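You operate a simulated robot arm through the tools that you are given. There is no shell and no other tool. Be economical: measure what you need, move in short steps, check, and stop when the job is done.

The job below is to be done with a simulated robot arm. You get a single attempt, and the scene is never put back.

Task
Switch the wall socket off, unplug the desk lamp and dust its base.
Fine: plug in the holder over the socket, purple cloth back, hot bulb untouched.
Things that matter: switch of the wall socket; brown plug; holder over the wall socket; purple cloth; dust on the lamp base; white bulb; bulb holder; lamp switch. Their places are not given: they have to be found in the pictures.

It is judged by the outcome, as a careful person would: the job done as asked, and still so three seconds after it is handed in. It fails if anything else is knocked over, pushed out of place, dropped, spilled or broken. Flat cloth is picked up by pressing the open fingertips on it (5 to 10 N) and closing them slowly along it; thin cloth reads only 2 to 8 mm in the jaws.

Robot
A 6-joint arm with a two-finger parallel gripper, fixed in place. Base frame: the origin is at the foot of the arm, x ahead of it, y to its left, z up. Readings come in mm, degrees, newtons and seconds.
With the tool pointing down near the work surface it reaches from about 100 to 840 mm from the base axis. Its first joint turns from -115.0 to 115.0 degrees. Payload 4.2 kg.
The TCP is the grasp point between the finger pads, 23 mm short of the fingertips. In the tool frame z runs along the fingers and y along their closing line. The gripper opens to 94 mm. The fingers are 38 mm wide and 10 mm thick; the gripper's body (54 by 96 mm) begins 39 mm behind the TCP.
Orientation is told as [roll, pitch, yaw] about the base's x, y, z axes, in that order, counted from this pose: with the fingers straight down and closing along the base's y, the tool's x points along the base's -x, its y along +y and its z along -z.

Tools
- The arm moves only by the tool drive_tool. Its argument "steps" is a list of rows, each a list of 3 entries, a list of its own where there are three numbers: the turn, a rotation vector about the tool's x, y, z in degrees, then the shift along the tool's x, y, z in mm, then the gripper command, from -1 (fully open) to 1 (shut), values between in proportion. In form: [[[rx, ry, rz], [x, y, z], fingers], ...]. A call has 1 to 20 rows; each row is the pose to reach, as a shift and turn from the pose commanded when the call began, along the tool's axes at that moment. Each row takes 0.2 s and may step no farther than 50 mm and 8.6 degrees from the row before; otherwise, or with a gripper value out of range, the whole call is refused. Where a pose cannot be reached the arm comes as near as it can. A force on the tool above 40 N (or 10 N above the force at the start of the call, whichever is more), or a blocked arm, ends the call early, and 0.2 s more pass. The fingers move at their own pace (about 108 mm/s each) and stop on an object; they squeeze with about 22 N. The grip force told is the motor's: it shows also when the fingers shut on nothing. Time passes only in rows, and 0.2 s behind the last, so rows that repeat a pose let the fingers close. It gives the time, the measured TCP pose, the force on the tool (base axes), the opening and the grip force at its end, in the units of the frame above (readings bear some noise).
- Cameras (640 x 400 px; columns grow to the right, rows downward): "scene" is fixed at [211.4, -499.3, 1455.1]; the picture's right is [0.28, -0.96, 0.00], its down [-0.42, -0.12, -0.90] and it looks along [0.86, 0.25, -0.44] (base axes); focal length 214 px, centre (320, 200). "wrist" rides on the gripper at [-39, 0, -44] in the tool frame; the picture's right is [0.00, -1.00, 0.00], its down [0.97, 0.00, -0.24] and it looks along [0.24, 0.00, 0.97] (tool axes); focal length 218 px, centre (320, 200).
- get_image(camera): a new picture of that camera. No time passes.
- move_column(by): slides the trunk up (or, below 0, down) by that many mm; the arm rides with it, the base frame stays. It gives what a move gives, with no picture.
- locate(camera, pixels): for up to 12 pixels [column, row] of the newest picture of that camera ("zoom" is the newest enlarged one), the place [x, y, z] in the base frame of the surface seen there, good to about 2 mm, but the place of the scene camera against the robot may be out by one fixed shift of up to 18 mm in any direction. No time passes.
- inspect(camera, box): a new picture of the part [left, top, right, bottom] of that camera's present view, enlarged. No time passes.
- close_job(): hands the job in; it is judged then, once.

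Go step by step. Measure first, check grasps and placings, and put right what went wrong. The budget is 80 turns and 46 pictures, counting those below and the enlarged ones. Unless the task says otherwise, let go and move clear before handing in, and close with one line.

The tools are called after "Call:" as a command line: name --argument value ..., lists and objects as JSON in quotes. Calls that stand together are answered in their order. drive_tool: Moves the arm, as the interface text tells. Its arguments: {"type":"object","properties":{"steps":{"type":"array","items":{"type":"array"}}},"required":["steps"]} The other tools are called the same way: move_column (by) slides the trunk up or down; get_image (camera) takes a picture; locate (camera, pixels) gives the place of the surface under pixels of a picture; inspect (camera, box) takes an enlarged picture of a part of a camera's view; close_job () hands the job in.

At the start:

```text
time_s: 0.0
tool_pos: [483.8, -359.7, 1426.8]
orientation: [0.1, 0.0, -0.1]
wrist_force: [0.0, 0.0, -0.4]
width: 93.8
grasp_force: 0.0
trunk travel left (down, up): [-825.0, 165.0]
```

scene: 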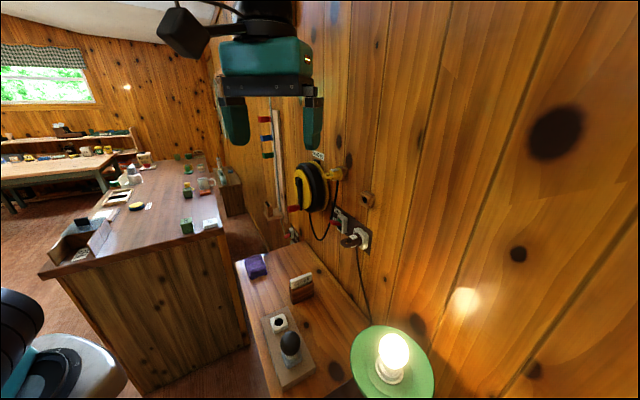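
wrist: 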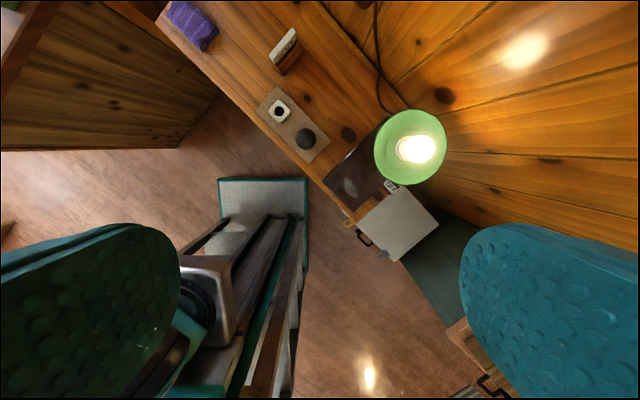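

The scene shows the plug and sockets near (350,235), the purple cloth at (256,265) and the lamp at (390,360). I'll enlarge these areas first.

Call:
inspect --camera "scene" --box '[270, 140, 400, 260]'

Call:
inspect --camera "scene" --box '[230, 240, 450, 400]'

Call:
inspect --camera "wrist" --box '[150, 0, 470, 260]'

```text
3.33 times, centred on (335, 200) of scene
```

zoom: 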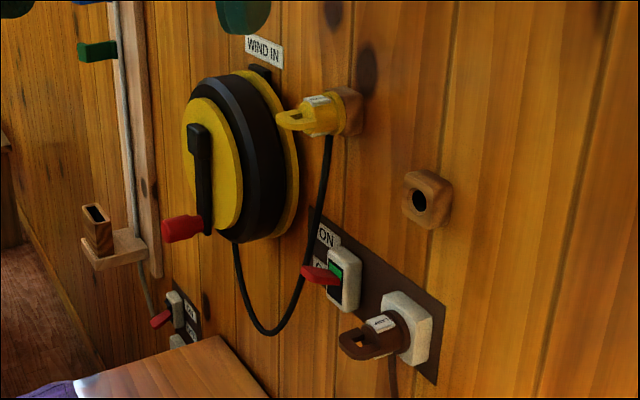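

```text
2.50 times, centred on (340, 320) of scene
```

zoom: 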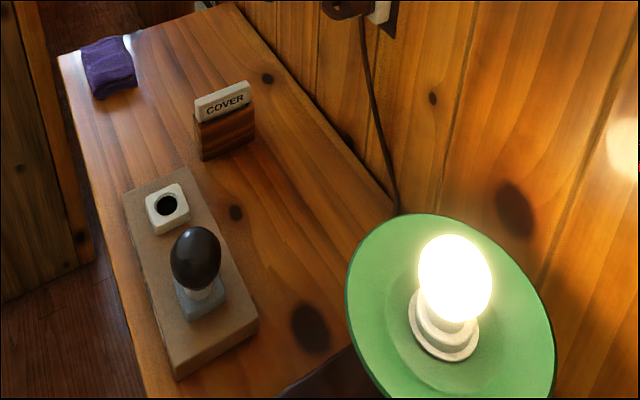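

```text
1.54 times, centred on (310, 130) of wrist
```

zoom: 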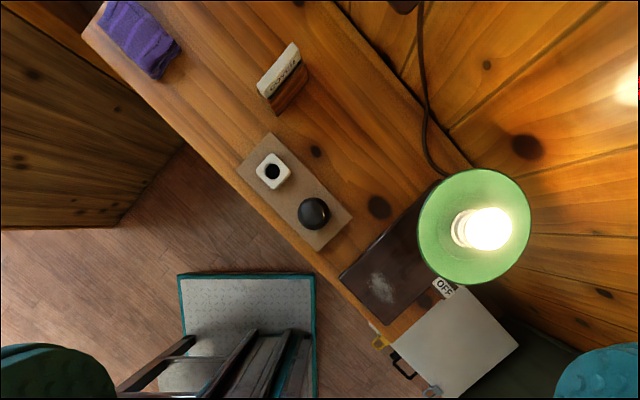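

The wrist zoom shows dust at (382,288) on the dark base, the cloth at (140,38) and the lamp shade at (475,225). I'll locate these, and the socket parts in the scene picture.

Call:
locate --camera "zoom" --pixels '[[104, 10], [165, 75], [140, 38], [382, 288], [370, 270], [395, 300], [345, 272], [392, 320], [430, 200], [475, 270], [490, 230], [285, 70]]'

Call:
inspect --camera "scene" --box '[315, 180, 385, 260]'

```text
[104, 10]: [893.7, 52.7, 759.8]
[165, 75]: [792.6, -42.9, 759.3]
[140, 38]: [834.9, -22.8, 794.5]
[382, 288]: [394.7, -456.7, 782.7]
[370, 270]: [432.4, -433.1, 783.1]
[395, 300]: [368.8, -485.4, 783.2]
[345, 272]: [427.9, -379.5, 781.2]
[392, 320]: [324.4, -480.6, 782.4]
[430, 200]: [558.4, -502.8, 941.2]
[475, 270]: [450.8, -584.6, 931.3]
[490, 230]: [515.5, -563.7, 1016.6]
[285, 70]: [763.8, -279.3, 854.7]
```

```text
5.00 times, centred on (350, 220) of scene
```

zoom: 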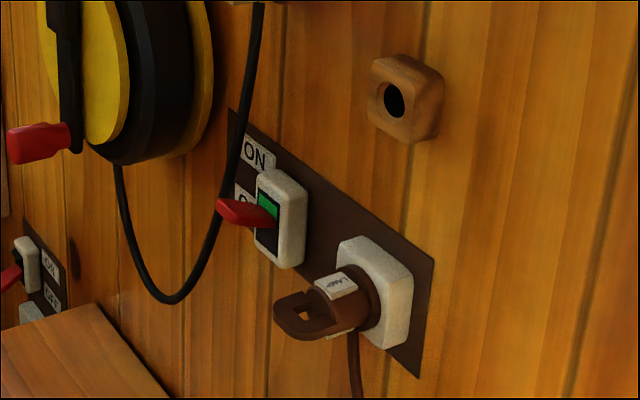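

The switch has a red lever at (240,213), the plug handle is at (300,315) and the holder is at (400,100). I'll locate these.

Call:
locate --camera "zoom" --pixels '[[225, 210], [262, 220], [290, 190], [268, 245], [283, 318], [320, 322], [345, 290], [395, 270], [380, 320], [382, 82], [394, 100], [480, 200]]'

Call:
locate --camera "scene" --pixels '[[256, 262], [256, 272], [250, 276], [370, 360], [385, 330], [433, 360], [420, 250], [300, 283], [279, 322], [290, 340]]'

```text
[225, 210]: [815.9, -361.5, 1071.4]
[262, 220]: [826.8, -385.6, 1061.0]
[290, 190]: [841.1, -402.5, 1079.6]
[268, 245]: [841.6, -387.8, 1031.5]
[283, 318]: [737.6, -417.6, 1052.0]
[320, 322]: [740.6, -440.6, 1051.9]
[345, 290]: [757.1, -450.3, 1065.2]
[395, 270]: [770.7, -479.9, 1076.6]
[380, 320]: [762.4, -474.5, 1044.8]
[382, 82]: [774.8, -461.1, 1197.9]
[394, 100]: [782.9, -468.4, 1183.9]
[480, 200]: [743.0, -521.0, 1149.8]
```

```text
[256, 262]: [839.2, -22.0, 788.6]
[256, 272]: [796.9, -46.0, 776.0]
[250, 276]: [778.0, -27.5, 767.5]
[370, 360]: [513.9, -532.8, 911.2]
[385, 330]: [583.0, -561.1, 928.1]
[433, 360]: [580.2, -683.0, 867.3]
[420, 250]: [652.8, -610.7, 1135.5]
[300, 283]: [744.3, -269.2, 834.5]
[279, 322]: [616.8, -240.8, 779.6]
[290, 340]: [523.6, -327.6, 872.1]
```

The wall normal runs along (-0.71,0.71), and the socket is near (765,-477,1060) in scene coordinates. I'll yaw the tool 45° and move toward a standoff in front of it.

Call:
drive_tool --steps '[[[0, 0, 7.5], [-13, 27, 0], -1], [[0, 0, 15], [-26, 54, 0], -1], [[0, 0, 22.5], [-39, 81, 0], -1], [[0, 0, 30], [-52, 108, 0], -1], [[0, 0, 37.5], [-65, 135, 0], -1], [[0, 0, 45], [-76, 160, 0], -1]]'

Call:
drive_tool --steps '[[[0, -8.2, 0], [0, 0, 0], -1], [[0, -16.4, 0], [0, 0, 10], -1], [[0, -24.6, 0], [0, 0, 25], -1], [[0, -32.8, 0], [0, 0, 50], -1], [[0, -41, 0], [0, 0, 80], -1], [[0, -49.2, 0], [0, 0, 110], -1], [[0, -57.4, 0], [0, 0, 140], -1], [[0, -65.6, 0], [0, 0, 170], -1], [[0, -73.8, 0], [0, 0, 200], -1], [[0, -82, 0], [0, 0, 230], -1], [[0, -90, 0], [0, 0, 260], -1], [[0, -90, 0], [0, 0, 290], -1]]'

Call:
get_image --camera "wrist"

```text
time_s: 1.4
tool_pos: [558.5, -200.6, 1427.3]
orientation: [0.0, 0.0, -45.2]
wrist_force: [-1.0, -0.6, -0.3]
width: 94.1
grasp_force: 0.0
trunk travel left (down, up): [-825.0, 165.0]
```

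```text
time_s: 4.0
tool_pos: [574.9, -101.3, 1135.3]
orientation: [-1.6, -85.1, -46.3]
wrist_force: [-1.2, 1.3, 0.7]
width: 94.0
grasp_force: 0.1
out of reach, approached as far as the arm can: row 8, 9, 10, 11, 12
trunk travel left (down, up): [-825.0, 165.0]
```

```text
39 pictures are left
```

wrist: 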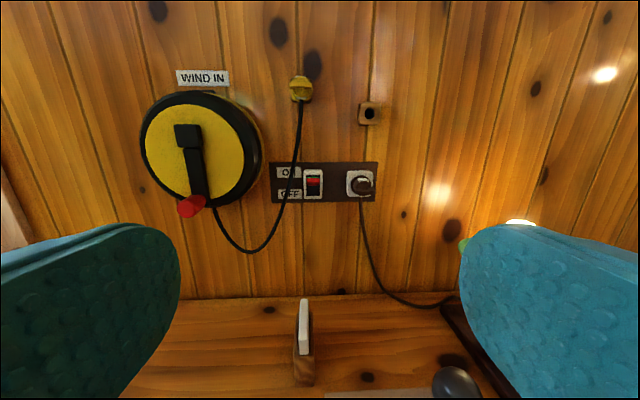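

The view is good: switch at (313,183), plug at (362,184), holder at (370,112). I'll locate these with the wrist camera.

Call:
inspect --camera "wrist" --box '[260, 80, 400, 220]'

Call:
move_column --by -150

```text
2.86 times, centred on (330, 150) of wrist
```

zoom: 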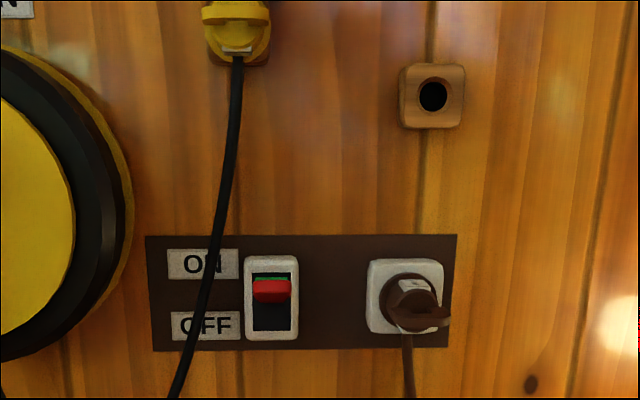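

```text
time_s: 5.8
tool_pos: [575.2, -104.5, 985.1]
orientation: [-1.6, -85.0, -46.3]
wrist_force: [-0.3, 0.1, 0.1]
width: 94.1
grasp_force: 0.1
trunk travel left (down, up): [-675.0, 315.0]
```

Call:
locate --camera "zoom" --pixels '[[270, 290], [270, 298], [270, 322], [250, 263], [293, 330], [378, 270], [437, 328], [410, 295], [440, 316], [405, 70], [458, 122], [432, 97]]'

Call:
drive_tool --steps '[[[-1, -2.5, 0], [-20, 0, 0], -1], [[-2, -5, 0], [-50, 0, 0], -1], [[-2.9, -5, 0], [-90, 0, 20], -1], [[-2.9, -5, 0], [-130, 0, 50], -1]]'

Call:
get_image --camera "wrist"

```text
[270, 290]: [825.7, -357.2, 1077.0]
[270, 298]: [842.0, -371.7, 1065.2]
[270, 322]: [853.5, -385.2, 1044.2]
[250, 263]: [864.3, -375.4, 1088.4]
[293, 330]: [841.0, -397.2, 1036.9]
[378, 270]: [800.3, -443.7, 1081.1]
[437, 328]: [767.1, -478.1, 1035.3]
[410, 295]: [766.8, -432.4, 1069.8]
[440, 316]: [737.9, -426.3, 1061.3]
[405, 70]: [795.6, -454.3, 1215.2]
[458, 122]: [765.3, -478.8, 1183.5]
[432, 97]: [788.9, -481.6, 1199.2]
```

```text
time_s: 6.8
tool_pos: [612.3, -152.1, 1123.4]
orientation: [-1.4, -85.3, -43.0]
wrist_force: [0.0, 0.8, -0.8]
width: 94.1
grasp_force: 0.0
out of reach, approached as far as the arm can: row 1, 2, 3, 4
trunk travel left (down, up): [-675.0, 315.0]
```

```text
37 pictures are left
```

wrist: 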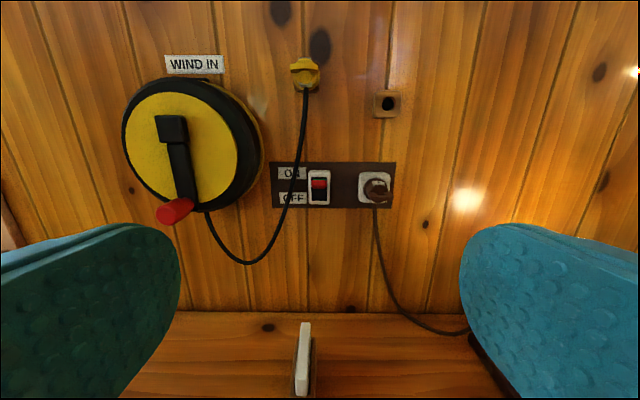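

The tool keeps stalling at about -85° pitch, perhaps because the shoulder is too high. I'll lower the trunk more and raise the arm by the same amount.

Call:
move_column --by -200

Call:
drive_tool --steps '[[[0, 0, 0], [-40, 0, 0], -1], [[0, 0, 0], [-80, 0, 0], -1], [[0, 0, 0], [-120, 0, 0], -1], [[0, 0, 0], [-160, 0, 0], -1], [[0, -2.5, 0], [-190, 0, 0], -1], [[0, -5, 0], [-190, 0, 0], -1]]'

```text
time_s: 8.9
tool_pos: [610.9, -153.3, 924.1]
orientation: [0.2, -85.3, -44.7]
wrist_force: [-0.3, 0.2, 0.5]
width: 94.3
grasp_force: 0.0
trunk travel left (down, up): [-475.0, 515.0]
```

```text
time_s: 10.3
tool_pos: [623.5, -164.4, 1110.7]
orientation: [174.5, -89.8, 141.1]
wrist_force: [1.2, 0.0, 0.3]
width: 94.0
grasp_force: 0.0
trunk travel left (down, up): [-475.0, 515.0]
```

The tool is now level at yaw about -45. I'll take a close zoom of the switch, cable and plug.

Call:
inspect --camera "wrist" --box '[260, 70, 420, 230]'

```text
2.50 times, centred on (340, 150) of wrist
```

zoom: 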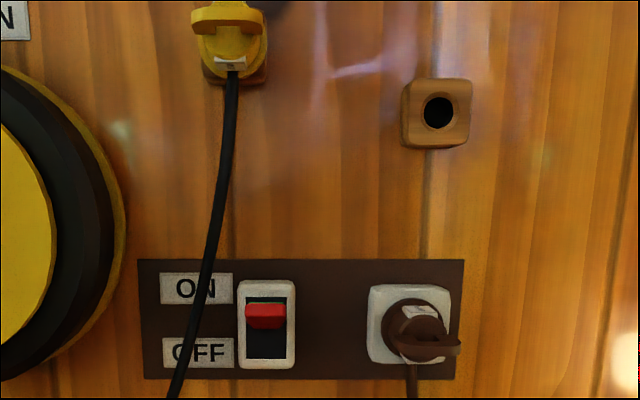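

Call:
locate --camera "zoom" --pixels '[[230, 100], [222, 180], [209, 260], [186, 350], [265, 316], [265, 306], [228, 20], [435, 342], [437, 354], [410, 320], [400, 340], [415, 375]]'

```text
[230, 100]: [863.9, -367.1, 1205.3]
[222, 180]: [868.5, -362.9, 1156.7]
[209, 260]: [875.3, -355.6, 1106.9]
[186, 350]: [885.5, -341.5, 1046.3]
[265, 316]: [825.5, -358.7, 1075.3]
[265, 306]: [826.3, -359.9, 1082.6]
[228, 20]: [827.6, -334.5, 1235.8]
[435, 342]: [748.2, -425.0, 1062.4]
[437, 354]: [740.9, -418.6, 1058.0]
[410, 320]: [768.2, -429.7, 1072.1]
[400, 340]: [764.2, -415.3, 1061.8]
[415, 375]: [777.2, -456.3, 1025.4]
```

The cable sits close to the wall (d≈870) and won't be in the way. The lever tip is at (826,-359,1079). I'll close the fingers and move to just above the lever.

Call:
drive_tool --steps '[[[0, 0, 0], [-6, 3, 45], 1], [[0, 0, 0], [-13, 5, 90], 1], [[0, 0, 0], [-13, 5, 135], 1], [[0, 0, 0], [-13, 5, 180], 1], [[0, 0, 0], [-13, 5, 220], 1], [[0, 0, 0], [-13, 5, 250], 1], [[0, 0, 0], [-13, 5, 270], 1]]'

Call:
get_image --camera "wrist"

```text
time_s: 11.9
tool_pos: [818.1, -350.3, 1127.0]
orientation: [-179.2, -89.7, 134.9]
wrist_force: [-0.3, -0.1, 1.2]
width: 0.2
grasp_force: 22.1
trunk travel left (down, up): [-475.0, 515.0]
```

```text
35 pictures are left
```

wrist: 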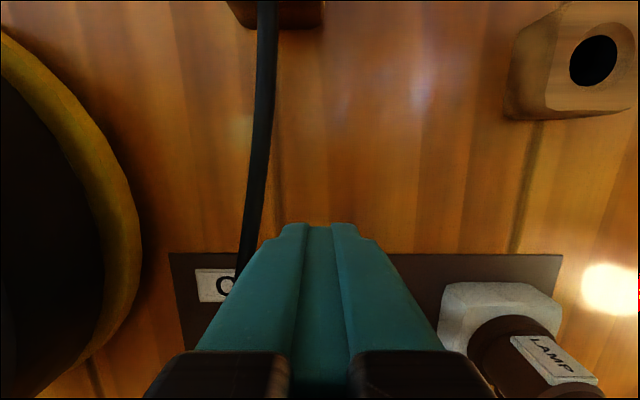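

The fingers are over the switch (s≈331, tips at d≈849). I'll push down slowly.

Call:
drive_tool --steps '[[[0, 0, 0], [12, 0, 0], 1], [[0, 0, 0], [24, 0, 0], 1], [[0, 0, 0], [32, 0, 0], 1], [[0, 0, 0], [40, 0, 0], 1], [[0, 0, 0], [48, 0, 0], 1], [[0, 0, 0], [55, 0, 0], 1], [[0, 0, 0], [62, 0, 0], 1]]'

Call:
get_image --camera "scene"

```text
time_s: 13.5
tool_pos: [818.3, -351.0, 1067.2]
orientation: [167.3, -89.5, 148.4]
wrist_force: [0.7, 0.3, 8.3]
width: 0.3
grasp_force: 21.7
trunk travel left (down, up): [-475.0, 515.0]
```

```text
34 pictures are left
```

scene: 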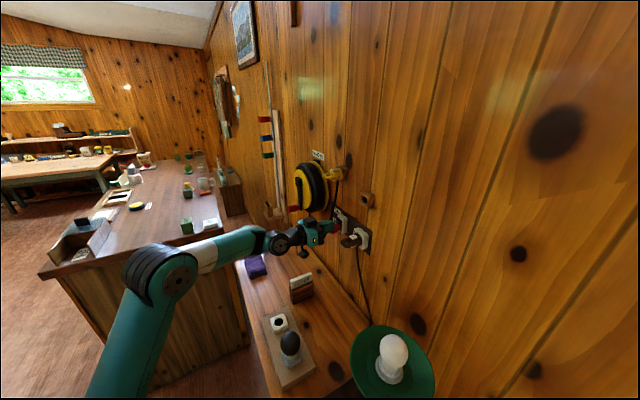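

The lamp has gone out, so the socket is off. I'll back away and open the fingers to look at the plug.

Call:
drive_tool --steps '[[[0, 0, 0], [-15, 0, 0], 1], [[0, 0, 0], [-20, -15, -40], 1], [[0, 0, 0], [-20, -50, -80], 1], [[0, 0, 0], [-20, -80, -120], -1], [[0, 0, 0], [-20, -100, -150], -1]]'

Call:
get_image --camera "wrist"

```text
refused: row 3 steps farther than a row can; nothing moved
```

```text
33 pictures are left
```

wrist: 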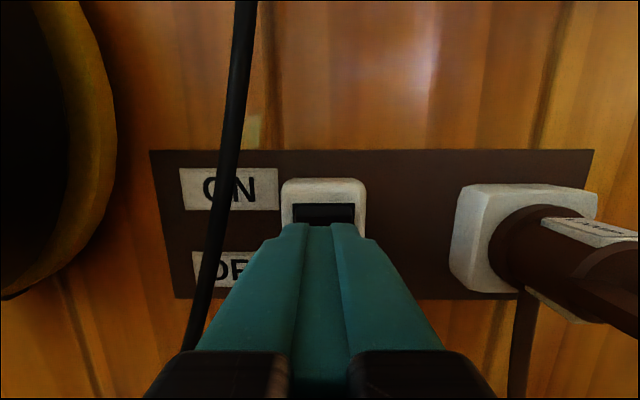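

Call:
drive_tool --steps '[[[0, 0, 0], [-15, 0, 0], 1], [[0, 0, 0], [-20, 0, -40], 1], [[0, 0, 0], [-20, -25, -80], 1], [[0, 0, 0], [-20, -50, -120], 1], [[0, 0, 0], [-20, -75, -155], -1], [[0, 0, 0], [-20, -100, -170], -1], [[0, 0, 0], [-20, -100, -170], -1]]'

Call:
get_image --camera "wrist"

```text
time_s: 15.1
tool_pos: [627.5, -301.6, 1082.2]
orientation: [174.1, -89.7, 141.4]
wrist_force: [-0.7, 0.4, -1.0]
width: 94.0
grasp_force: 0.2
trunk travel left (down, up): [-475.0, 515.0]
```

```text
32 pictures are left
```

wrist: 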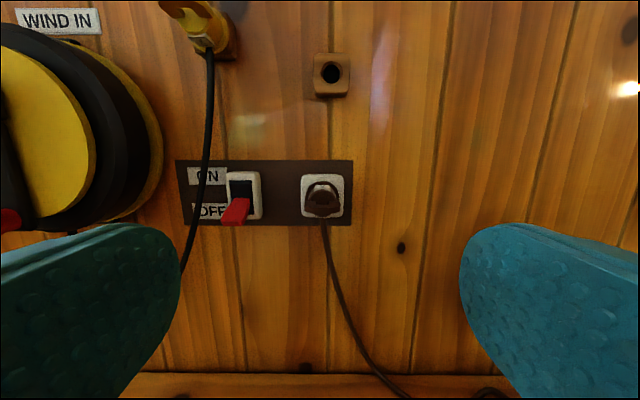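

The lever is down, in OFF. Now I'll zoom on the plug at (322,197) and the holder at (331,75).

Call:
inspect --camera "wrist" --box '[285, 155, 365, 235]'

Call:
locate --camera "wrist" --pixels '[[307, 200], [313, 208], [322, 208], [338, 207], [322, 190], [317, 185], [304, 178], [342, 214], [315, 55], [347, 93], [319, 75], [343, 75]]'

```text
5.00 times, centred on (325, 195) of wrist
```

zoom: 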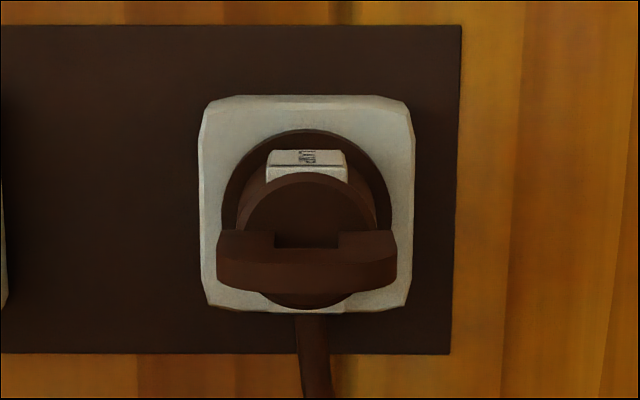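

```text
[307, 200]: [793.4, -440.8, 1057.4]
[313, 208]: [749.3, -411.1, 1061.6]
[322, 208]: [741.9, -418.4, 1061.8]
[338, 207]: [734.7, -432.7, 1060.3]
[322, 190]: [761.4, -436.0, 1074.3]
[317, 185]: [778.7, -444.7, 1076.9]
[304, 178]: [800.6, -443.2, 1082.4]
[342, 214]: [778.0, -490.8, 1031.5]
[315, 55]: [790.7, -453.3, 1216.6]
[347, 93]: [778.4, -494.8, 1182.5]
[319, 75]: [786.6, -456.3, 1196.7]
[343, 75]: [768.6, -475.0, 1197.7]
```

The plug handle is 35 mm wide, centred at s≈228, z≈1058, d 820–846. I'll zoom the holder and measure it precisely.

Call:
inspect --camera "wrist" --box '[295, 40, 365, 110]'

```text
5.71 times, centred on (330, 75) of wrist
```

zoom: 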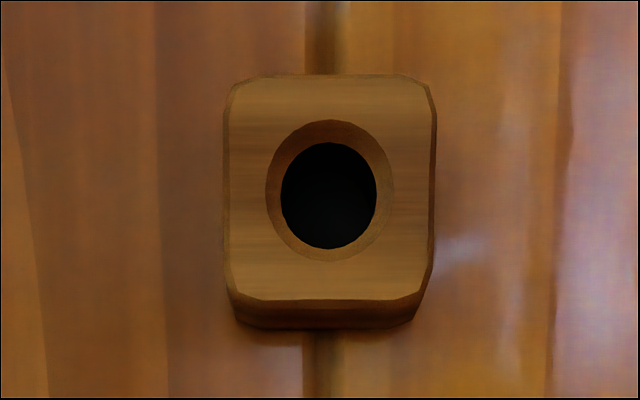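

Call:
locate --camera "zoom" --pixels '[[262, 190], [396, 190], [330, 116], [330, 264], [232, 190], [428, 190], [330, 80], [330, 295]]'

Call:
drive_tool --steps '[[[0, 0, 0], [6, 0, 40], -1], [[0, 0, 0], [12, -1, 80], -1], [[0, 0, 0], [20, -2, 110], -1]]'

Call:
get_image --camera "wrist"

```text
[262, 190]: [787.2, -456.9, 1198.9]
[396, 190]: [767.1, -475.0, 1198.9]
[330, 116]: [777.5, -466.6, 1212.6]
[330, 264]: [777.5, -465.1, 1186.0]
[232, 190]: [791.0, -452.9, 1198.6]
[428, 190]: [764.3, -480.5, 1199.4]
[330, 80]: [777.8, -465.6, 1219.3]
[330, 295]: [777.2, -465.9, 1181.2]
```

```text
time_s: 15.9
tool_pos: [703.9, -383.5, 1063.8]
orientation: [176.3, -89.7, 139.2]
wrist_force: [0.0, -0.1, -0.8]
width: 94.1
grasp_force: 0.0
trunk travel left (down, up): [-475.0, 515.0]
```

```text
29 pictures are left
```

wrist: 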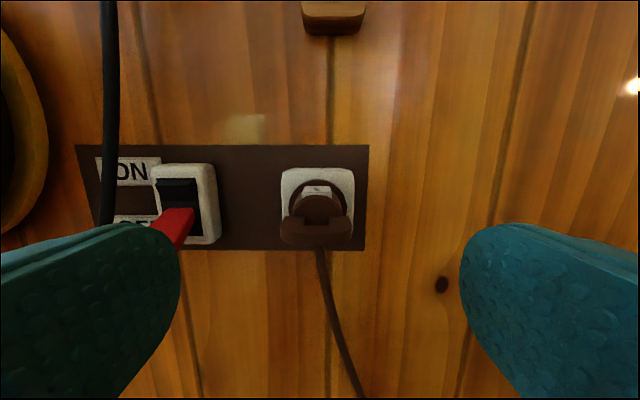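

Call:
inspect --camera "wrist" --box '[260, 150, 380, 270]'

```text
3.33 times, centred on (320, 210) of wrist
```

zoom: 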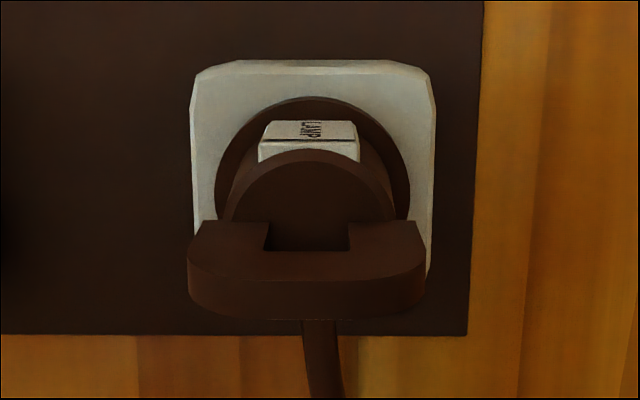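

Call:
locate --camera "zoom" --pixels '[[197, 180], [433, 180], [236, 200], [392, 200], [312, 152], [192, 280], [420, 280], [306, 283], [306, 312], [312, 66], [408, 180], [218, 180]]'

```text
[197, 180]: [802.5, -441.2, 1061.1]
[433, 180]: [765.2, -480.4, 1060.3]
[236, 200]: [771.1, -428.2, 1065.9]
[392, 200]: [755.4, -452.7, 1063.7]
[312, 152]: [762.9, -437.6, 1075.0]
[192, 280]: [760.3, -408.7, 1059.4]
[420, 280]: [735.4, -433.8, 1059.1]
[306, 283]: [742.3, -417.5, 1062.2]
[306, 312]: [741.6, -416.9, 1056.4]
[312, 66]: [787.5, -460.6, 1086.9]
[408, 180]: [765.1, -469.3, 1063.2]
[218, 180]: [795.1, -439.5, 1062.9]
```

The plug axis is at s≈228.4, z≈1059.5, and the holder hole is at s≈220.3, z≈1199.5. I'll move in around the handle and close on it.

Call:
drive_tool --steps '[[[0, 0, 0], [4, 2, 30], -1], [[0, 0, 0], [4, 2, 50], -1], [[0, 0, 0], [4, 2, 66], -1], [[0, 0, 0], [4, 2, 66], 0.0], [[0, 0, 0], [4, 2, 66], 0.4], [[0, 0, 0], [4, 2, 66], 0.7], [[0, 0, 0], [4, 2, 66], 1]]'

Call:
get_image --camera "wrist"

```text
time_s: 17.5
tool_pos: [751.7, -428.7, 1061.6]
orientation: [174.8, -89.7, 140.7]
wrist_force: [-3.0, -5.7, -0.1]
width: 31.7
grasp_force: 22.1
trunk travel left (down, up): [-475.0, 515.0]
```

```text
27 pictures are left
```

wrist: 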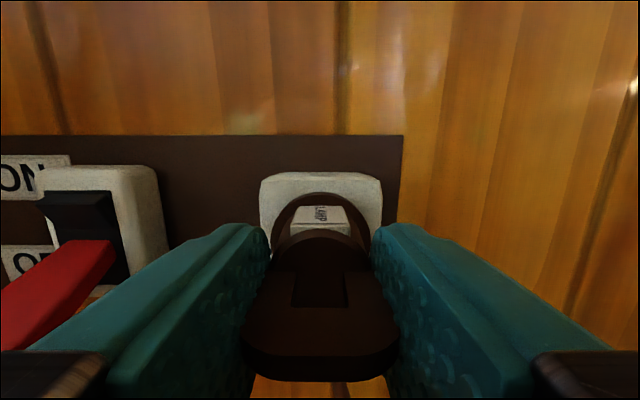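

The handle is gripped at 31.7 mm. I'll pull straight out.

Call:
drive_tool --steps '[[[0, 0, 0], [0, 0, -8], 1], [[0, 0, 0], [0, 0, -16], 1], [[0, 0, 0], [0, 0, -26], 1], [[0, 0, 0], [0, 0, -38], 1], [[0, 0, 0], [0, 0, -52], 1], [[0, 0, 0], [0, 0, -70], 1], [[0, 0, 0], [0, 0, -85], 1]]'

Call:
get_image --camera "wrist"

```text
time_s: 19.1
tool_pos: [692.6, -366.7, 1060.7]
orientation: [171.6, -89.7, 144.1]
wrist_force: [-0.3, 0.0, -1.3]
width: 31.9
grasp_force: 21.7
trunk travel left (down, up): [-475.0, 515.0]
```

```text
26 pictures are left
```

wrist: 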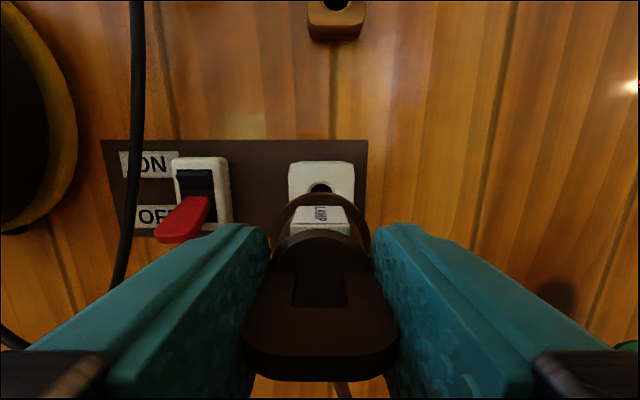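

The plug is out and the socket hole is visible at (320,188). I'll rise to the holder height and shift s by about -10.

Call:
drive_tool --steps '[[[0, 0, 0], [-35, -2, 0], 1], [[0, 0, 0], [-70, -4, 0], 1], [[0, 0, 0], [-105, -7, 0], 1], [[0, 0, 0], [-140, -10, 0], 1], [[0, 0, 0], [-140, -10, 0], 1]]'

Call:
inspect --camera "wrist" --box '[240, 120, 400, 280]'

Call:
get_image --camera "scene"

```text
time_s: 20.3
tool_pos: [687.1, -375.8, 1200.4]
orientation: [179.9, -89.7, 135.7]
wrist_force: [-0.6, 0.0, -0.7]
width: 0.0
grasp_force: 22.2
trunk travel left (down, up): [-475.0, 515.0]
```

```text
2.50 times, centred on (320, 200) of wrist
```

zoom: 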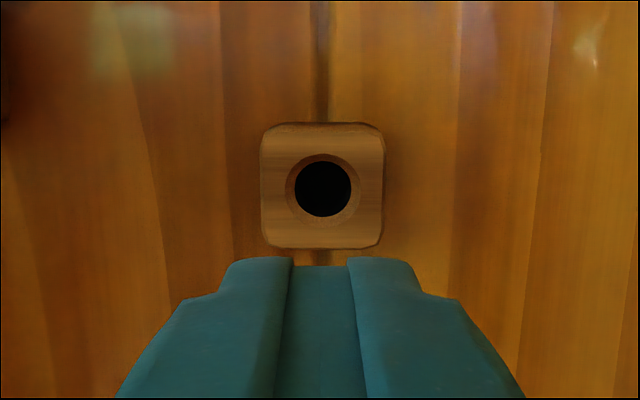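

```text
24 pictures are left
```

scene: 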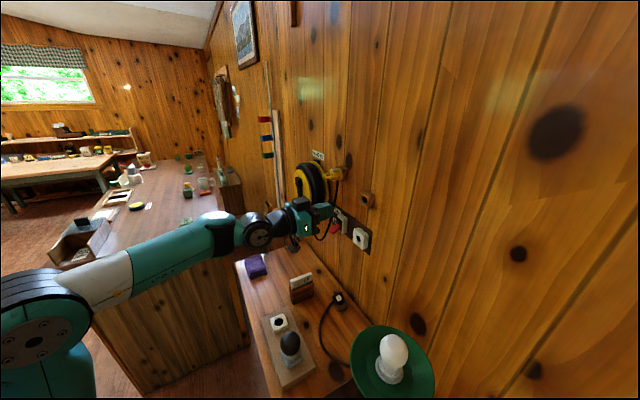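

The plug has slipped out of the grip and now lies on the bench at scene (340,298). I'll look closer.

Call:
inspect --camera "scene" --box '[290, 270, 390, 370]'

```text
4.00 times, centred on (340, 320) of scene
```

zoom: 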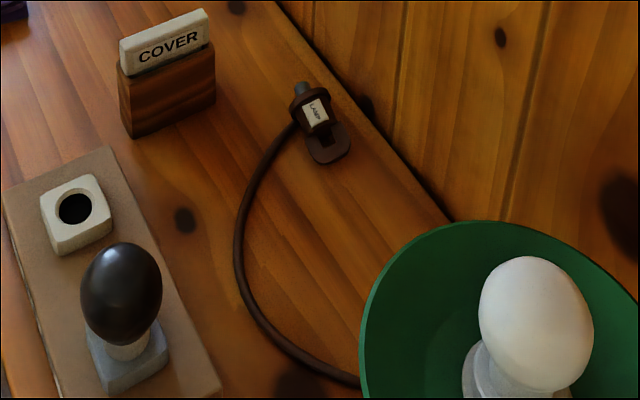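

Call:
locate --camera "zoom" --pixels '[[301, 88], [318, 112], [310, 150], [348, 150], [325, 158], [290, 130], [240, 230], [340, 378], [450, 215], [380, 160]]'

```text
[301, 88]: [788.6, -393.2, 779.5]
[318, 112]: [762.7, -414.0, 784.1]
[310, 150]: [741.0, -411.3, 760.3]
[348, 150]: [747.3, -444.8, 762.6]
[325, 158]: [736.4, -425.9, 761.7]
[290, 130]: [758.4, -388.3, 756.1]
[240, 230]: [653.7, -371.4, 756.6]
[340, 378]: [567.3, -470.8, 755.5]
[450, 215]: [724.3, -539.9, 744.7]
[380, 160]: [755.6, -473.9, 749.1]
```

The plug lies at about (750,-415,765), pin pointing away, on a slack cord. I'll back off and pitch the wrist camera down for an accurate view.

Call:
drive_tool --steps '[[[0, 8, 0], [0, 0, -40], 1], [[0, 16, 0], [20, 0, -80], 1], [[0, 24, 0], [50, 0, -110], -1], [[0, 32, 0], [80, 0, -120], -1], [[0, 40, 0], [110, 0, -120], -1], [[0, 48, 0], [140, 0, -120], -1], [[0, 55, 0], [170, 0, -120], -1]]'

Call:
get_image --camera "wrist"

```text
time_s: 21.9
tool_pos: [600.3, -290.1, 1028.9]
orientation: [0.0, -35.1, -44.4]
wrist_force: [-0.3, -0.5, 1.1]
width: 94.3
grasp_force: 0.0
trunk travel left (down, up): [-475.0, 515.0]
```

```text
22 pictures are left
```

wrist: 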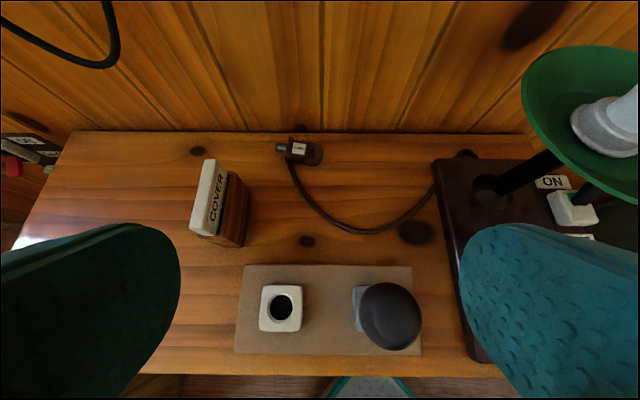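

Call:
inspect --camera "wrist" --box '[260, 120, 340, 200]'

Call:
locate --camera "wrist" --pixels '[[434, 185], [415, 215], [350, 228], [300, 190], [450, 160], [466, 152], [480, 330], [432, 162], [525, 70], [575, 110], [300, 130], [420, 130]]'

```text
5.00 times, centred on (300, 160) of wrist
```

zoom: 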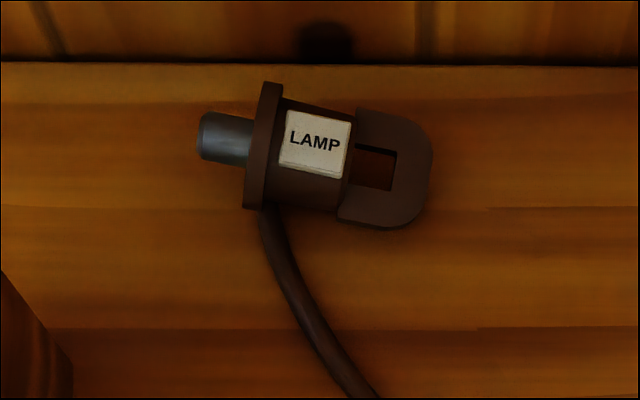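

```text
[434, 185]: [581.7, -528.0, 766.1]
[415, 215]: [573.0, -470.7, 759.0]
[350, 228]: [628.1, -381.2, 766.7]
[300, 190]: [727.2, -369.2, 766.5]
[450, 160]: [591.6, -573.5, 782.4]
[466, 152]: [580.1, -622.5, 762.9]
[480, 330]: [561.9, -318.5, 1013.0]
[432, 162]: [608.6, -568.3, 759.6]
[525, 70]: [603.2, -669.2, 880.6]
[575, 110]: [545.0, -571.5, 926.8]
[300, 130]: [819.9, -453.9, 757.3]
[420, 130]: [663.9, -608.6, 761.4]
```

Call:
inspect --camera "wrist" --box '[400, 120, 520, 240]'

```text
3.33 times, centred on (460, 180) of wrist
```

zoom: 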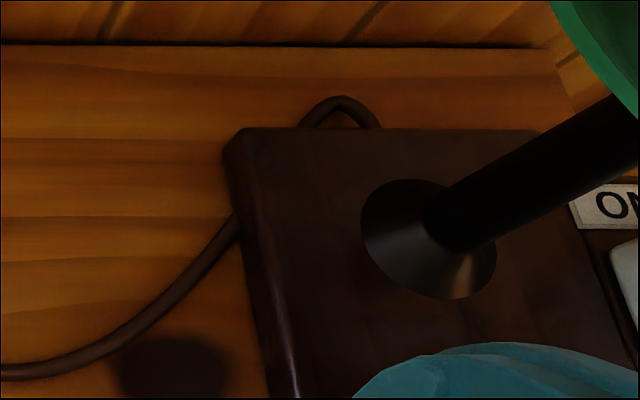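

The cord loops behind the base, so there is slack. I'll locate the plug parts from this same view.

Call:
locate --camera "wrist" --pixels '[[278, 147.5], [288, 142], [288, 158], [299.6, 149], [321, 154], [318, 145], [312, 163], [308, 145], [306, 162], [309.5, 154]]'

```text
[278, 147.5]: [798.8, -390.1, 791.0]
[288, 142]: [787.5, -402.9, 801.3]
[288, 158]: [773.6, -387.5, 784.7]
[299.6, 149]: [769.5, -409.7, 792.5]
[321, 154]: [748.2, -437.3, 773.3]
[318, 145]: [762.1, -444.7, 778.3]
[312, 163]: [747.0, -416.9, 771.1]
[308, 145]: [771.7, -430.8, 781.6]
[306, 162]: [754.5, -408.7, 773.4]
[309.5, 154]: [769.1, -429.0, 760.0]
```

The plug lies parallel to the wall, tab at about (757,-427,773), nose at azimuth 43° and tilted up about 11°. I'll turn the tool to match (near vertical, half open) above and a little room-side of it, then lower the trunk.

Call:
drive_tool --steps '[[[-3.06, 1.05, -7.25], [-11, -1.8, 8], -1], [[-6.13, 2.11, -14.5], [-22, -3.5, 16], -0.5], [[-9.19, 3.16, -21.8], [-33, -5.3, 24], 0], [[-12.3, 4.2, -29], [-44, -7.1, 32], 0.02], [[-15.3, 5.3, -36.3], [-55, -8.9, 40], 0.02], [[-18.4, 6.3, -43.5], [-66, -10.6, 48], 0.02], [[-21.4, 7.4, -50.8], [-77.5, -12.4, 56], 0.02], [[-24.5, 8.4, -58], [-88.6, -14.2, 64], 0.02], [[-27.6, 9.5, -65.3], [-99.7, -16, 72], 0.02], [[-30.6, 10.5, -72.5], [-110.7, -17.7, 80], 0.02], [[-33.7, 11.6, -79.8], [-121.8, -19.5, 88], 0.02]]'

Call:
move_column --by -140

Call:
get_image --camera "wrist"

```text
time_s: 24.3
tool_pos: [632.7, -429.7, 999.4]
orientation: [-5.4, -15.8, 43.5]
wrist_force: [0.5, -0.4, -0.7]
width: 46.1
grasp_force: 0.1
out of reach, approached as far as the arm can: row 10, 11
trunk travel left (down, up): [-475.0, 515.0]
```

```text
time_s: 25.7
tool_pos: [631.9, -429.1, 882.3]
orientation: [-6.2, -15.7, 43.9]
wrist_force: [-3.7, 8.5, 4.8]
width: 46.0
grasp_force: 0.1
trunk travel left (down, up): [-352.0, 638.0]
stopped: the force on the tool passed its limit (the readings are from after the stop); the commanded pose is now the measured one
```

```text
19 pictures are left
```

wrist: 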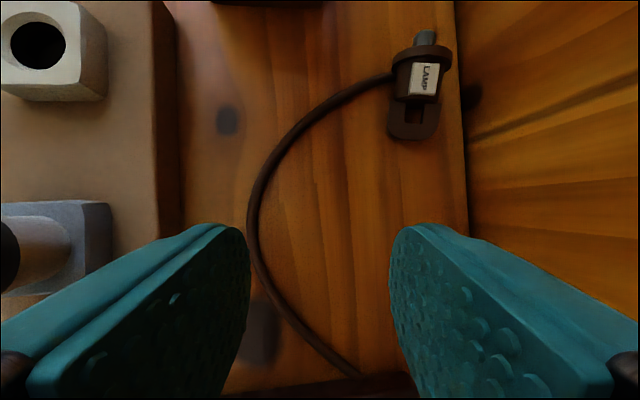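

The trunk stopped on contact (force 8.5 N in y) and the tool is 60 mm short of where I wanted it. I'll check the scene.

Call:
get_image --camera "scene"

```text
18 pictures are left
```

scene: 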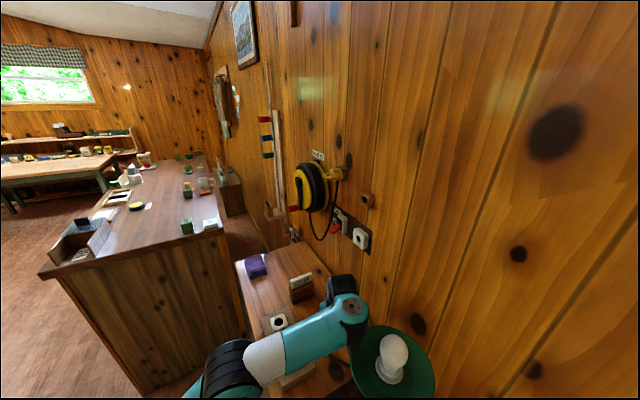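

The wrist is against the lamp shade edge at (365,340). I'll raise the trunk off it and check the lamp.

Call:
move_column --by 130

Call:
inspect --camera "scene" --box '[230, 240, 450, 400]'

```text
time_s: 27.2
tool_pos: [632.4, -429.6, 1012.1]
orientation: [-6.1, -15.7, 43.8]
wrist_force: [0.5, 1.5, 0.2]
width: 46.3
grasp_force: 0.0
trunk travel left (down, up): [-482.0, 508.0]
```

```text
2.50 times, centred on (340, 320) of scene
```

zoom: 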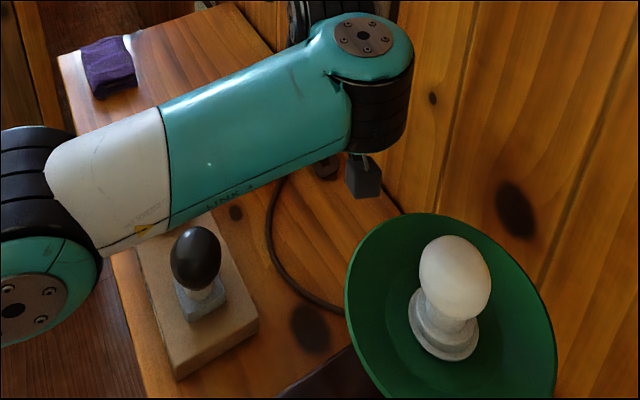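

The lamp has not moved (bulb still at zoom (455,270)). For a vertical tool the shoulder needs to be higher, so I'll raise the trunk, go forward, then down to above the plug.

Call:
move_column --by 150

Call:
drive_tool --steps '[[[0, 0, 0], [-29, -13, 9], 0.02], [[0, 0, 0], [-57, -26, 19], 0.02], [[0, 0, 0], [-45, -22, 60], 0.02], [[0, 0, 0], [-33, -18, 102], 0.02], [[0, 0, 0], [-21, -14, 144], 0.02], [[0, 0, 0], [-10, -11, 186], 0.02], [[0, 0, 0], [2, -7, 228], 0.02], [[0, 0, 0], [14, -3, 269], 0.02]]'

Call:
get_image --camera "wrist"

```text
time_s: 29.0
tool_pos: [632.4, -430.8, 1162.4]
orientation: [-6.2, -15.7, 43.8]
wrist_force: [0.9, -0.1, -0.3]
width: 46.1
grasp_force: 0.1
trunk travel left (down, up): [-632.0, 358.0]
```

```text
time_s: 30.6
tool_pos: [740.5, -443.3, 982.3]
orientation: [-6.9, -15.4, 45.4]
wrist_force: [-39.7, 24.8, -10.2]
width: 45.9
grasp_force: 0.0
out of reach, approached as far as the arm can: row 1, 2, 3, 4, 5, 6, 7
trunk travel left (down, up): [-632.0, 358.0]
stopped in row 7: the force on the tool passed its limit (the readings are from after the stop); the commanded pose is now the measured one
```

```text
16 pictures are left
```

wrist: 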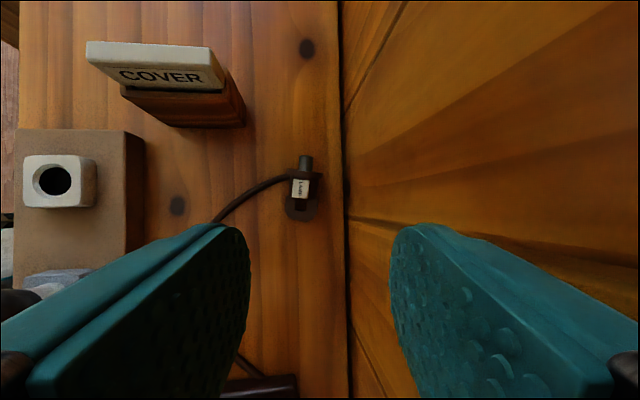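

The tool drifted and is pressing the wall/socket (force -40,+25). I'll step away from the wall along tool +y.

Call:
drive_tool --steps '[[[0, 0, 0], [0, 15, 0], 0.02], [[0, 0, 0], [0, 30, 0], 0.02], [[0, 0, 0], [0, 50, 0], 0.02]]'

Call:
get_image --camera "scene"

```text
time_s: 31.1
tool_pos: [740.8, -443.9, 982.3]
orientation: [-6.9, -15.2, 45.6]
wrist_force: [-29.1, 17.4, 0.2]
width: 46.1
grasp_force: 0.2
out of reach, approached as far as the arm can: row 1, 2
trunk travel left (down, up): [-632.0, 358.0]
stopped in row 2: the force on the tool passed its limit (the readings are from after the stop); the commanded pose is now the measured one
```

```text
15 pictures are left
```

scene: 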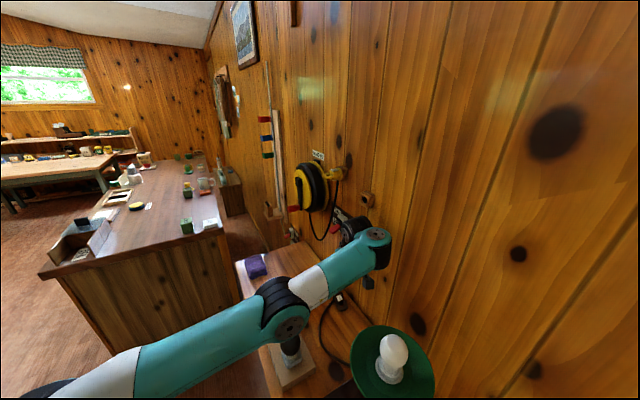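

The arm is at full stretch with the wrist against the wall. I'll retreat radially toward the base in small steps.

Call:
drive_tool --steps '[[[0, 0, 0], [6, 9, 2], 0.02], [[0, 0, 0], [12, 22, 0], 0.02], [[0, 0, 0], [18, 44, 0], 0.02], [[0, 0, 0], [25, 80, 0], 0.02]]'

```text
time_s: 32.1
tool_pos: [739.9, -445.2, 981.7]
orientation: [-6.9, -15.4, 45.4]
wrist_force: [-35.4, 19.4, -1.0]
width: 46.3
grasp_force: 0.0
out of reach, approached as far as the arm can: row 1, 2, 3, 4
trunk travel left (down, up): [-632.0, 358.0]
```

The solver seems stuck in this orientation, so I'll undo part of the turn while retreating.

Call:
drive_tool --steps '[[[3.06, -1.05, 7.25], [3, 5, -3], 0.02], [[6.13, -2.11, 14.5], [6, 10, -6], 0.02], [[9.19, -3.16, 21.8], [10, 20, -10], 0.02], [[12.3, -4.2, 29], [14, 35, -14], 0.02], [[15.3, -5.3, 36.3], [18, 55, -18], 0.02], [[18.4, -6.3, 43.5], [22, 80, -22], 0.02]]'

Call:
get_image --camera "scene"

```text
time_s: 32.4
tool_pos: [741.0, -444.0, 981.0]
orientation: [-7.0, -15.4, 44.9]
wrist_force: [-30.6, 19.4, 3.1]
width: 45.8
grasp_force: 0.0
out of reach, approached as far as the arm can: row 1
trunk travel left (down, up): [-632.0, 358.0]
stopped in row 1: the force on the tool passed its limit (the readings are from after the stop); the commanded pose is now the measured one
```

```text
14 pictures are left
```

scene: 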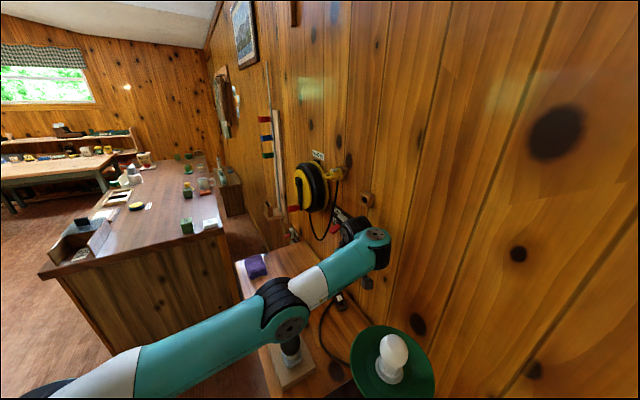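

The arm seems to be in an elbow-down pose with the elbow above the black bulb, and the wrist touches bare wall. I'll try rising straight up.

Call:
drive_tool --steps '[[[0, 0, 0], [-4, 1, -14], 0.02], [[0, 0, 0], [-8, 4, -28], 0.02], [[0, 0, 0], [-12, 8, -42], 0.02], [[0, 0, 0], [-16, 14, -60], 0.02]]'

```text
time_s: 32.7
tool_pos: [740.8, -443.4, 983.2]
orientation: [-6.2, -15.3, 44.9]
wrist_force: [-15.9, 11.3, -1.0]
width: 46.1
grasp_force: 0.1
trunk travel left (down, up): [-632.0, 358.0]
stopped in row 1: the force on the tool passed its limit (the readings are from after the stop); the commanded pose is now the measured one
```

That pose was reachable and the force is dropping, so I'll continue with smaller steps up and away.

Call:
drive_tool --steps '[[[0, 0, 0], [-1, 2, -4], 0.02], [[0, 0, 0], [-2, 4, -8], 0.02], [[0, 0, 0], [-3, 7, -13], 0.02], [[0, 0, 0], [-4, 10, -19], 0.02], [[0, 0, 0], [-6, 15, -27], 0.02], [[0, 0, 0], [-8, 20, -36], 0.02], [[0, 0, 0], [-10, 25, -48], 0.02], [[0, 0, 0], [-12, 30, -60], 0.02]]'

```text
time_s: 34.5
tool_pos: [728.8, -432.0, 1046.5]
orientation: [-5.8, -15.4, 44.8]
wrist_force: [0.0, -0.5, -1.0]
width: 46.1
grasp_force: 0.0
out of reach, approached as far as the arm can: row 2, 3, 4, 5, 6, 7, 8
trunk travel left (down, up): [-632.0, 358.0]
```

I'm free of the wall now. I'll retreat further from it and upward, then rotate back to face the wall.

Call:
drive_tool --steps '[[[0, 0, 0], [1, 16, -7], 0.02], [[0, 0, 0], [2, 32, -14], 0.02], [[0, 0, 0], [3, 48, -21], 0.02], [[0, 0, 0], [4, 63, -27], 0.02], [[3.06, -1.05, 7.25], [6, 70, -30], 0.02], [[6.13, -2.11, 14.5], [8, 78, -33], 0.02], [[9.19, -3.16, 21.8], [10, 86, -36], 0.02], [[12.3, -4.2, 29], [12, 94, -40], 0.02], [[15.3, -5.3, 36.3], [14, 102, -44], 0.02], [[18.4, -6.3, 43.5], [16, 110, -48], 0.02], [[21.4, -7.4, 50.8], [18, 118, -52], 0.02], [[24.5, -8.4, 58], [20, 126, -56], 0.02], [[27.6, -9.5, 65.3], [22, 134, -60], 0.02], [[30.6, -10.5, 72.5], [24, 142, -64], 0.02], [[33.7, -11.6, 79.8], [26, 150, -68], 0.02]]'

Call:
get_image --camera "scene"

```text
time_s: 36.3
tool_pos: [758.3, -437.3, 1071.2]
orientation: [-7.9, -22.8, 15.7]
wrist_force: [-19.0, 27.6, -6.0]
width: 32.6
grasp_force: 0.2
out of reach, approached as far as the arm can: row 1, 2, 3, 4, 5, 6, 7, 8, 9
trunk travel left (down, up): [-632.0, 358.0]
stopped in row 9: the force on the tool passed its limit (the readings are from after the stop); the commanded pose is now the measured one
```

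```text
13 pictures are left
```

scene: 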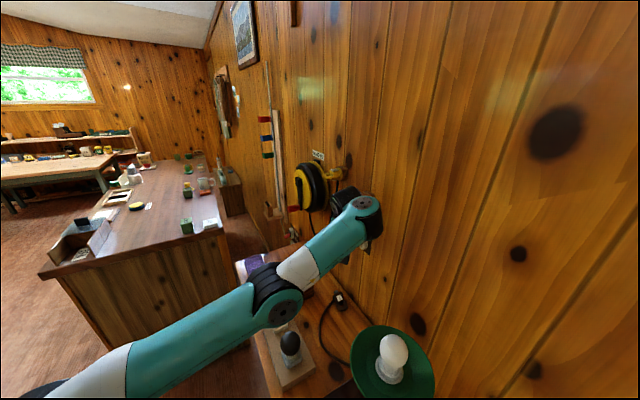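

The tool moved outward again and a finger seems to be pressing something near the socket (width 32.6). I'll check with the wrist camera.

Call:
get_image --camera "wrist"

```text
12 pictures are left
```

wrist: 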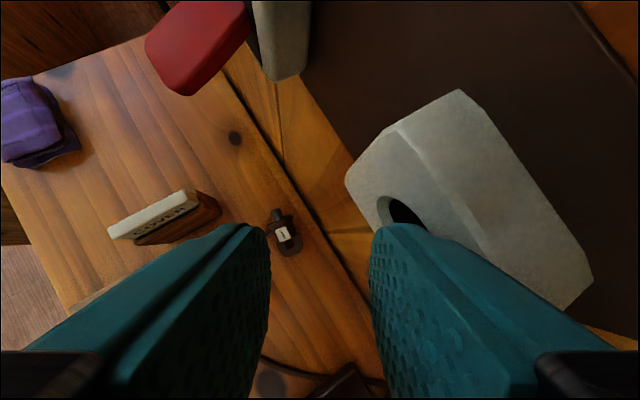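

The right finger is against the socket face. I'll close the fingers to release it, then move down (which should bend the elbow) and inward.

Call:
drive_tool --steps '[[[0, 0, 0], [0, 0, 0], 1], [[0, 0, 0], [0, 0, 0], 1], [[0, 0, 0], [4, 5, 9], 1], [[0, 0, 0], [8, 8, 18], 1], [[0, 0, 0], [12, 10, 28], 1], [[0, 0, 0], [17, 12, 40], 1], [[0, 0, 0], [23, 15, 55], 1], [[0, 0, 0], [31, 22, 70], 1], [[0, 0, 0], [45, 36, 70], 1], [[0, 0, 0], [61, 54, 66], 1]]'

```text
time_s: 38.5
tool_pos: [757.2, -448.3, 1044.0]
orientation: [-6.3, -22.1, 15.2]
wrist_force: [-0.2, -0.2, -0.1]
width: 0.1
grasp_force: 22.2
out of reach, approached as far as the arm can: row 3, 4, 5, 6, 7, 8, 9, 10
trunk travel left (down, up): [-632.0, 358.0]
```

I'm clear of contact. The pictures suggest the elbow is bent the wrong way (elbow-down) at its limit, so only moves that lengthen the arm are reachable. I'll lower the tool while shifting left, then raise the trunk, to straighten the elbow.

Call:
drive_tool --steps '[[[0, 0, 0], [0.6, 5, 12], 1], [[0, 0, 0], [1.2, 11, 24], 1], [[0, 0, 0], [1.8, 17, 36], 1], [[0, 0, 0], [2.3, 23, 48], 1], [[0, 0, 0], [2.9, 28, 61], 1]]'

Call:
move_column --by 60

```text
time_s: 39.7
tool_pos: [762.7, -437.6, 1041.1]
orientation: [-5.8, -21.8, 15.1]
wrist_force: [-2.6, -10.4, 21.0]
width: 0.0
grasp_force: 22.0
out of reach, approached as far as the arm can: row 1, 2, 3, 4, 5
trunk travel left (down, up): [-632.0, 358.0]
```

```text
time_s: 40.7
tool_pos: [764.1, -434.1, 1094.0]
orientation: [-5.2, -21.4, 15.4]
wrist_force: [-17.9, 15.4, -24.1]
width: 0.0
grasp_force: 21.7
trunk travel left (down, up): [-692.0, 298.0]
```

There are contact forces again, (-18,15,-24), so I need to see the contact before moving.

Call:
inspect --camera "scene" --box '[220, 140, 440, 320]'

```text
2.22 times, centred on (330, 230) of scene
```

zoom: 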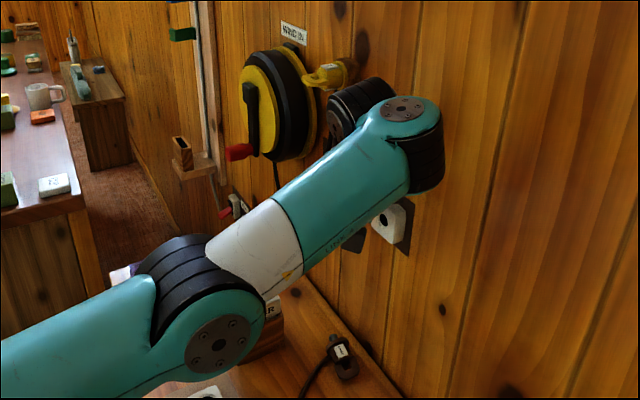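

Call:
locate --camera "zoom" --pixels '[[403, 108], [215, 345], [360, 100], [425, 165], [60, 330], [320, 240], [170, 265], [345, 130], [440, 110], [60, 395]]'

```text
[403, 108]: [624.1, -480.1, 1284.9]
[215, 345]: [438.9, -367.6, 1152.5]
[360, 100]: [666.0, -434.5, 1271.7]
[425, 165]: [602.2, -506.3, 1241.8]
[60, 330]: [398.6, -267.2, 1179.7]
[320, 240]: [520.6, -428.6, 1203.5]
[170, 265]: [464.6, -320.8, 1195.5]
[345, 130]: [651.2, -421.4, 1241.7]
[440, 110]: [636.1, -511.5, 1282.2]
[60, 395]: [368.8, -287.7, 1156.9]
```

Located points show the wrist joint at about (625,-480,1250), with the elbow below the arm line, so it is elbow-down. I'll swing the tool about the wrist so the gripper comes away from the wall while the wrist stays put.

Call:
drive_tool --steps '[[[0, 4, 0], [13, 0, -0.5], 1], [[0, 8, 0], [26.4, 0, -1.8], 1], [[0, 12, 0], [39.5, 0, -4.2], 1], [[0, 16, 0], [52.4, 0, -7.4], 1], [[0, 20, 0], [65, 0, -11.5], 1], [[0, 24, 0], [77, 0, -16.5], 1]]'

```text
time_s: 42.1
tool_pos: [694.4, -455.0, 1083.0]
orientation: [-5.0, 2.5, 12.9]
wrist_force: [0.1, -0.4, -0.2]
width: 0.1
grasp_force: 22.5
out of reach, approached as far as the arm can: row 2, 3, 4, 5, 6
trunk travel left (down, up): [-692.0, 298.0]
```

I'm free and the tool is vertical at r≈830. I'll try straight down, where the arm should lengthen.

Call:
drive_tool --steps '[[[0, 0, 0], [0, 2, 20], 1], [[0, 0, 0], [0, 4, 40], 1], [[0, 0, 0], [0, 6, 60], 1], [[0, 0, 0], [0, 8, 80], 1], [[0, 0, 0], [0, 10, 100], 1]]'

```text
time_s: 43.3
tool_pos: [705.7, -471.5, 985.1]
orientation: [-5.0, 2.3, 13.0]
wrist_force: [0.2, 0.2, 0.6]
width: 0.0
grasp_force: 21.9
out of reach, approached as far as the arm can: row 1, 2, 3, 4, 5
trunk travel left (down, up): [-692.0, 298.0]
```

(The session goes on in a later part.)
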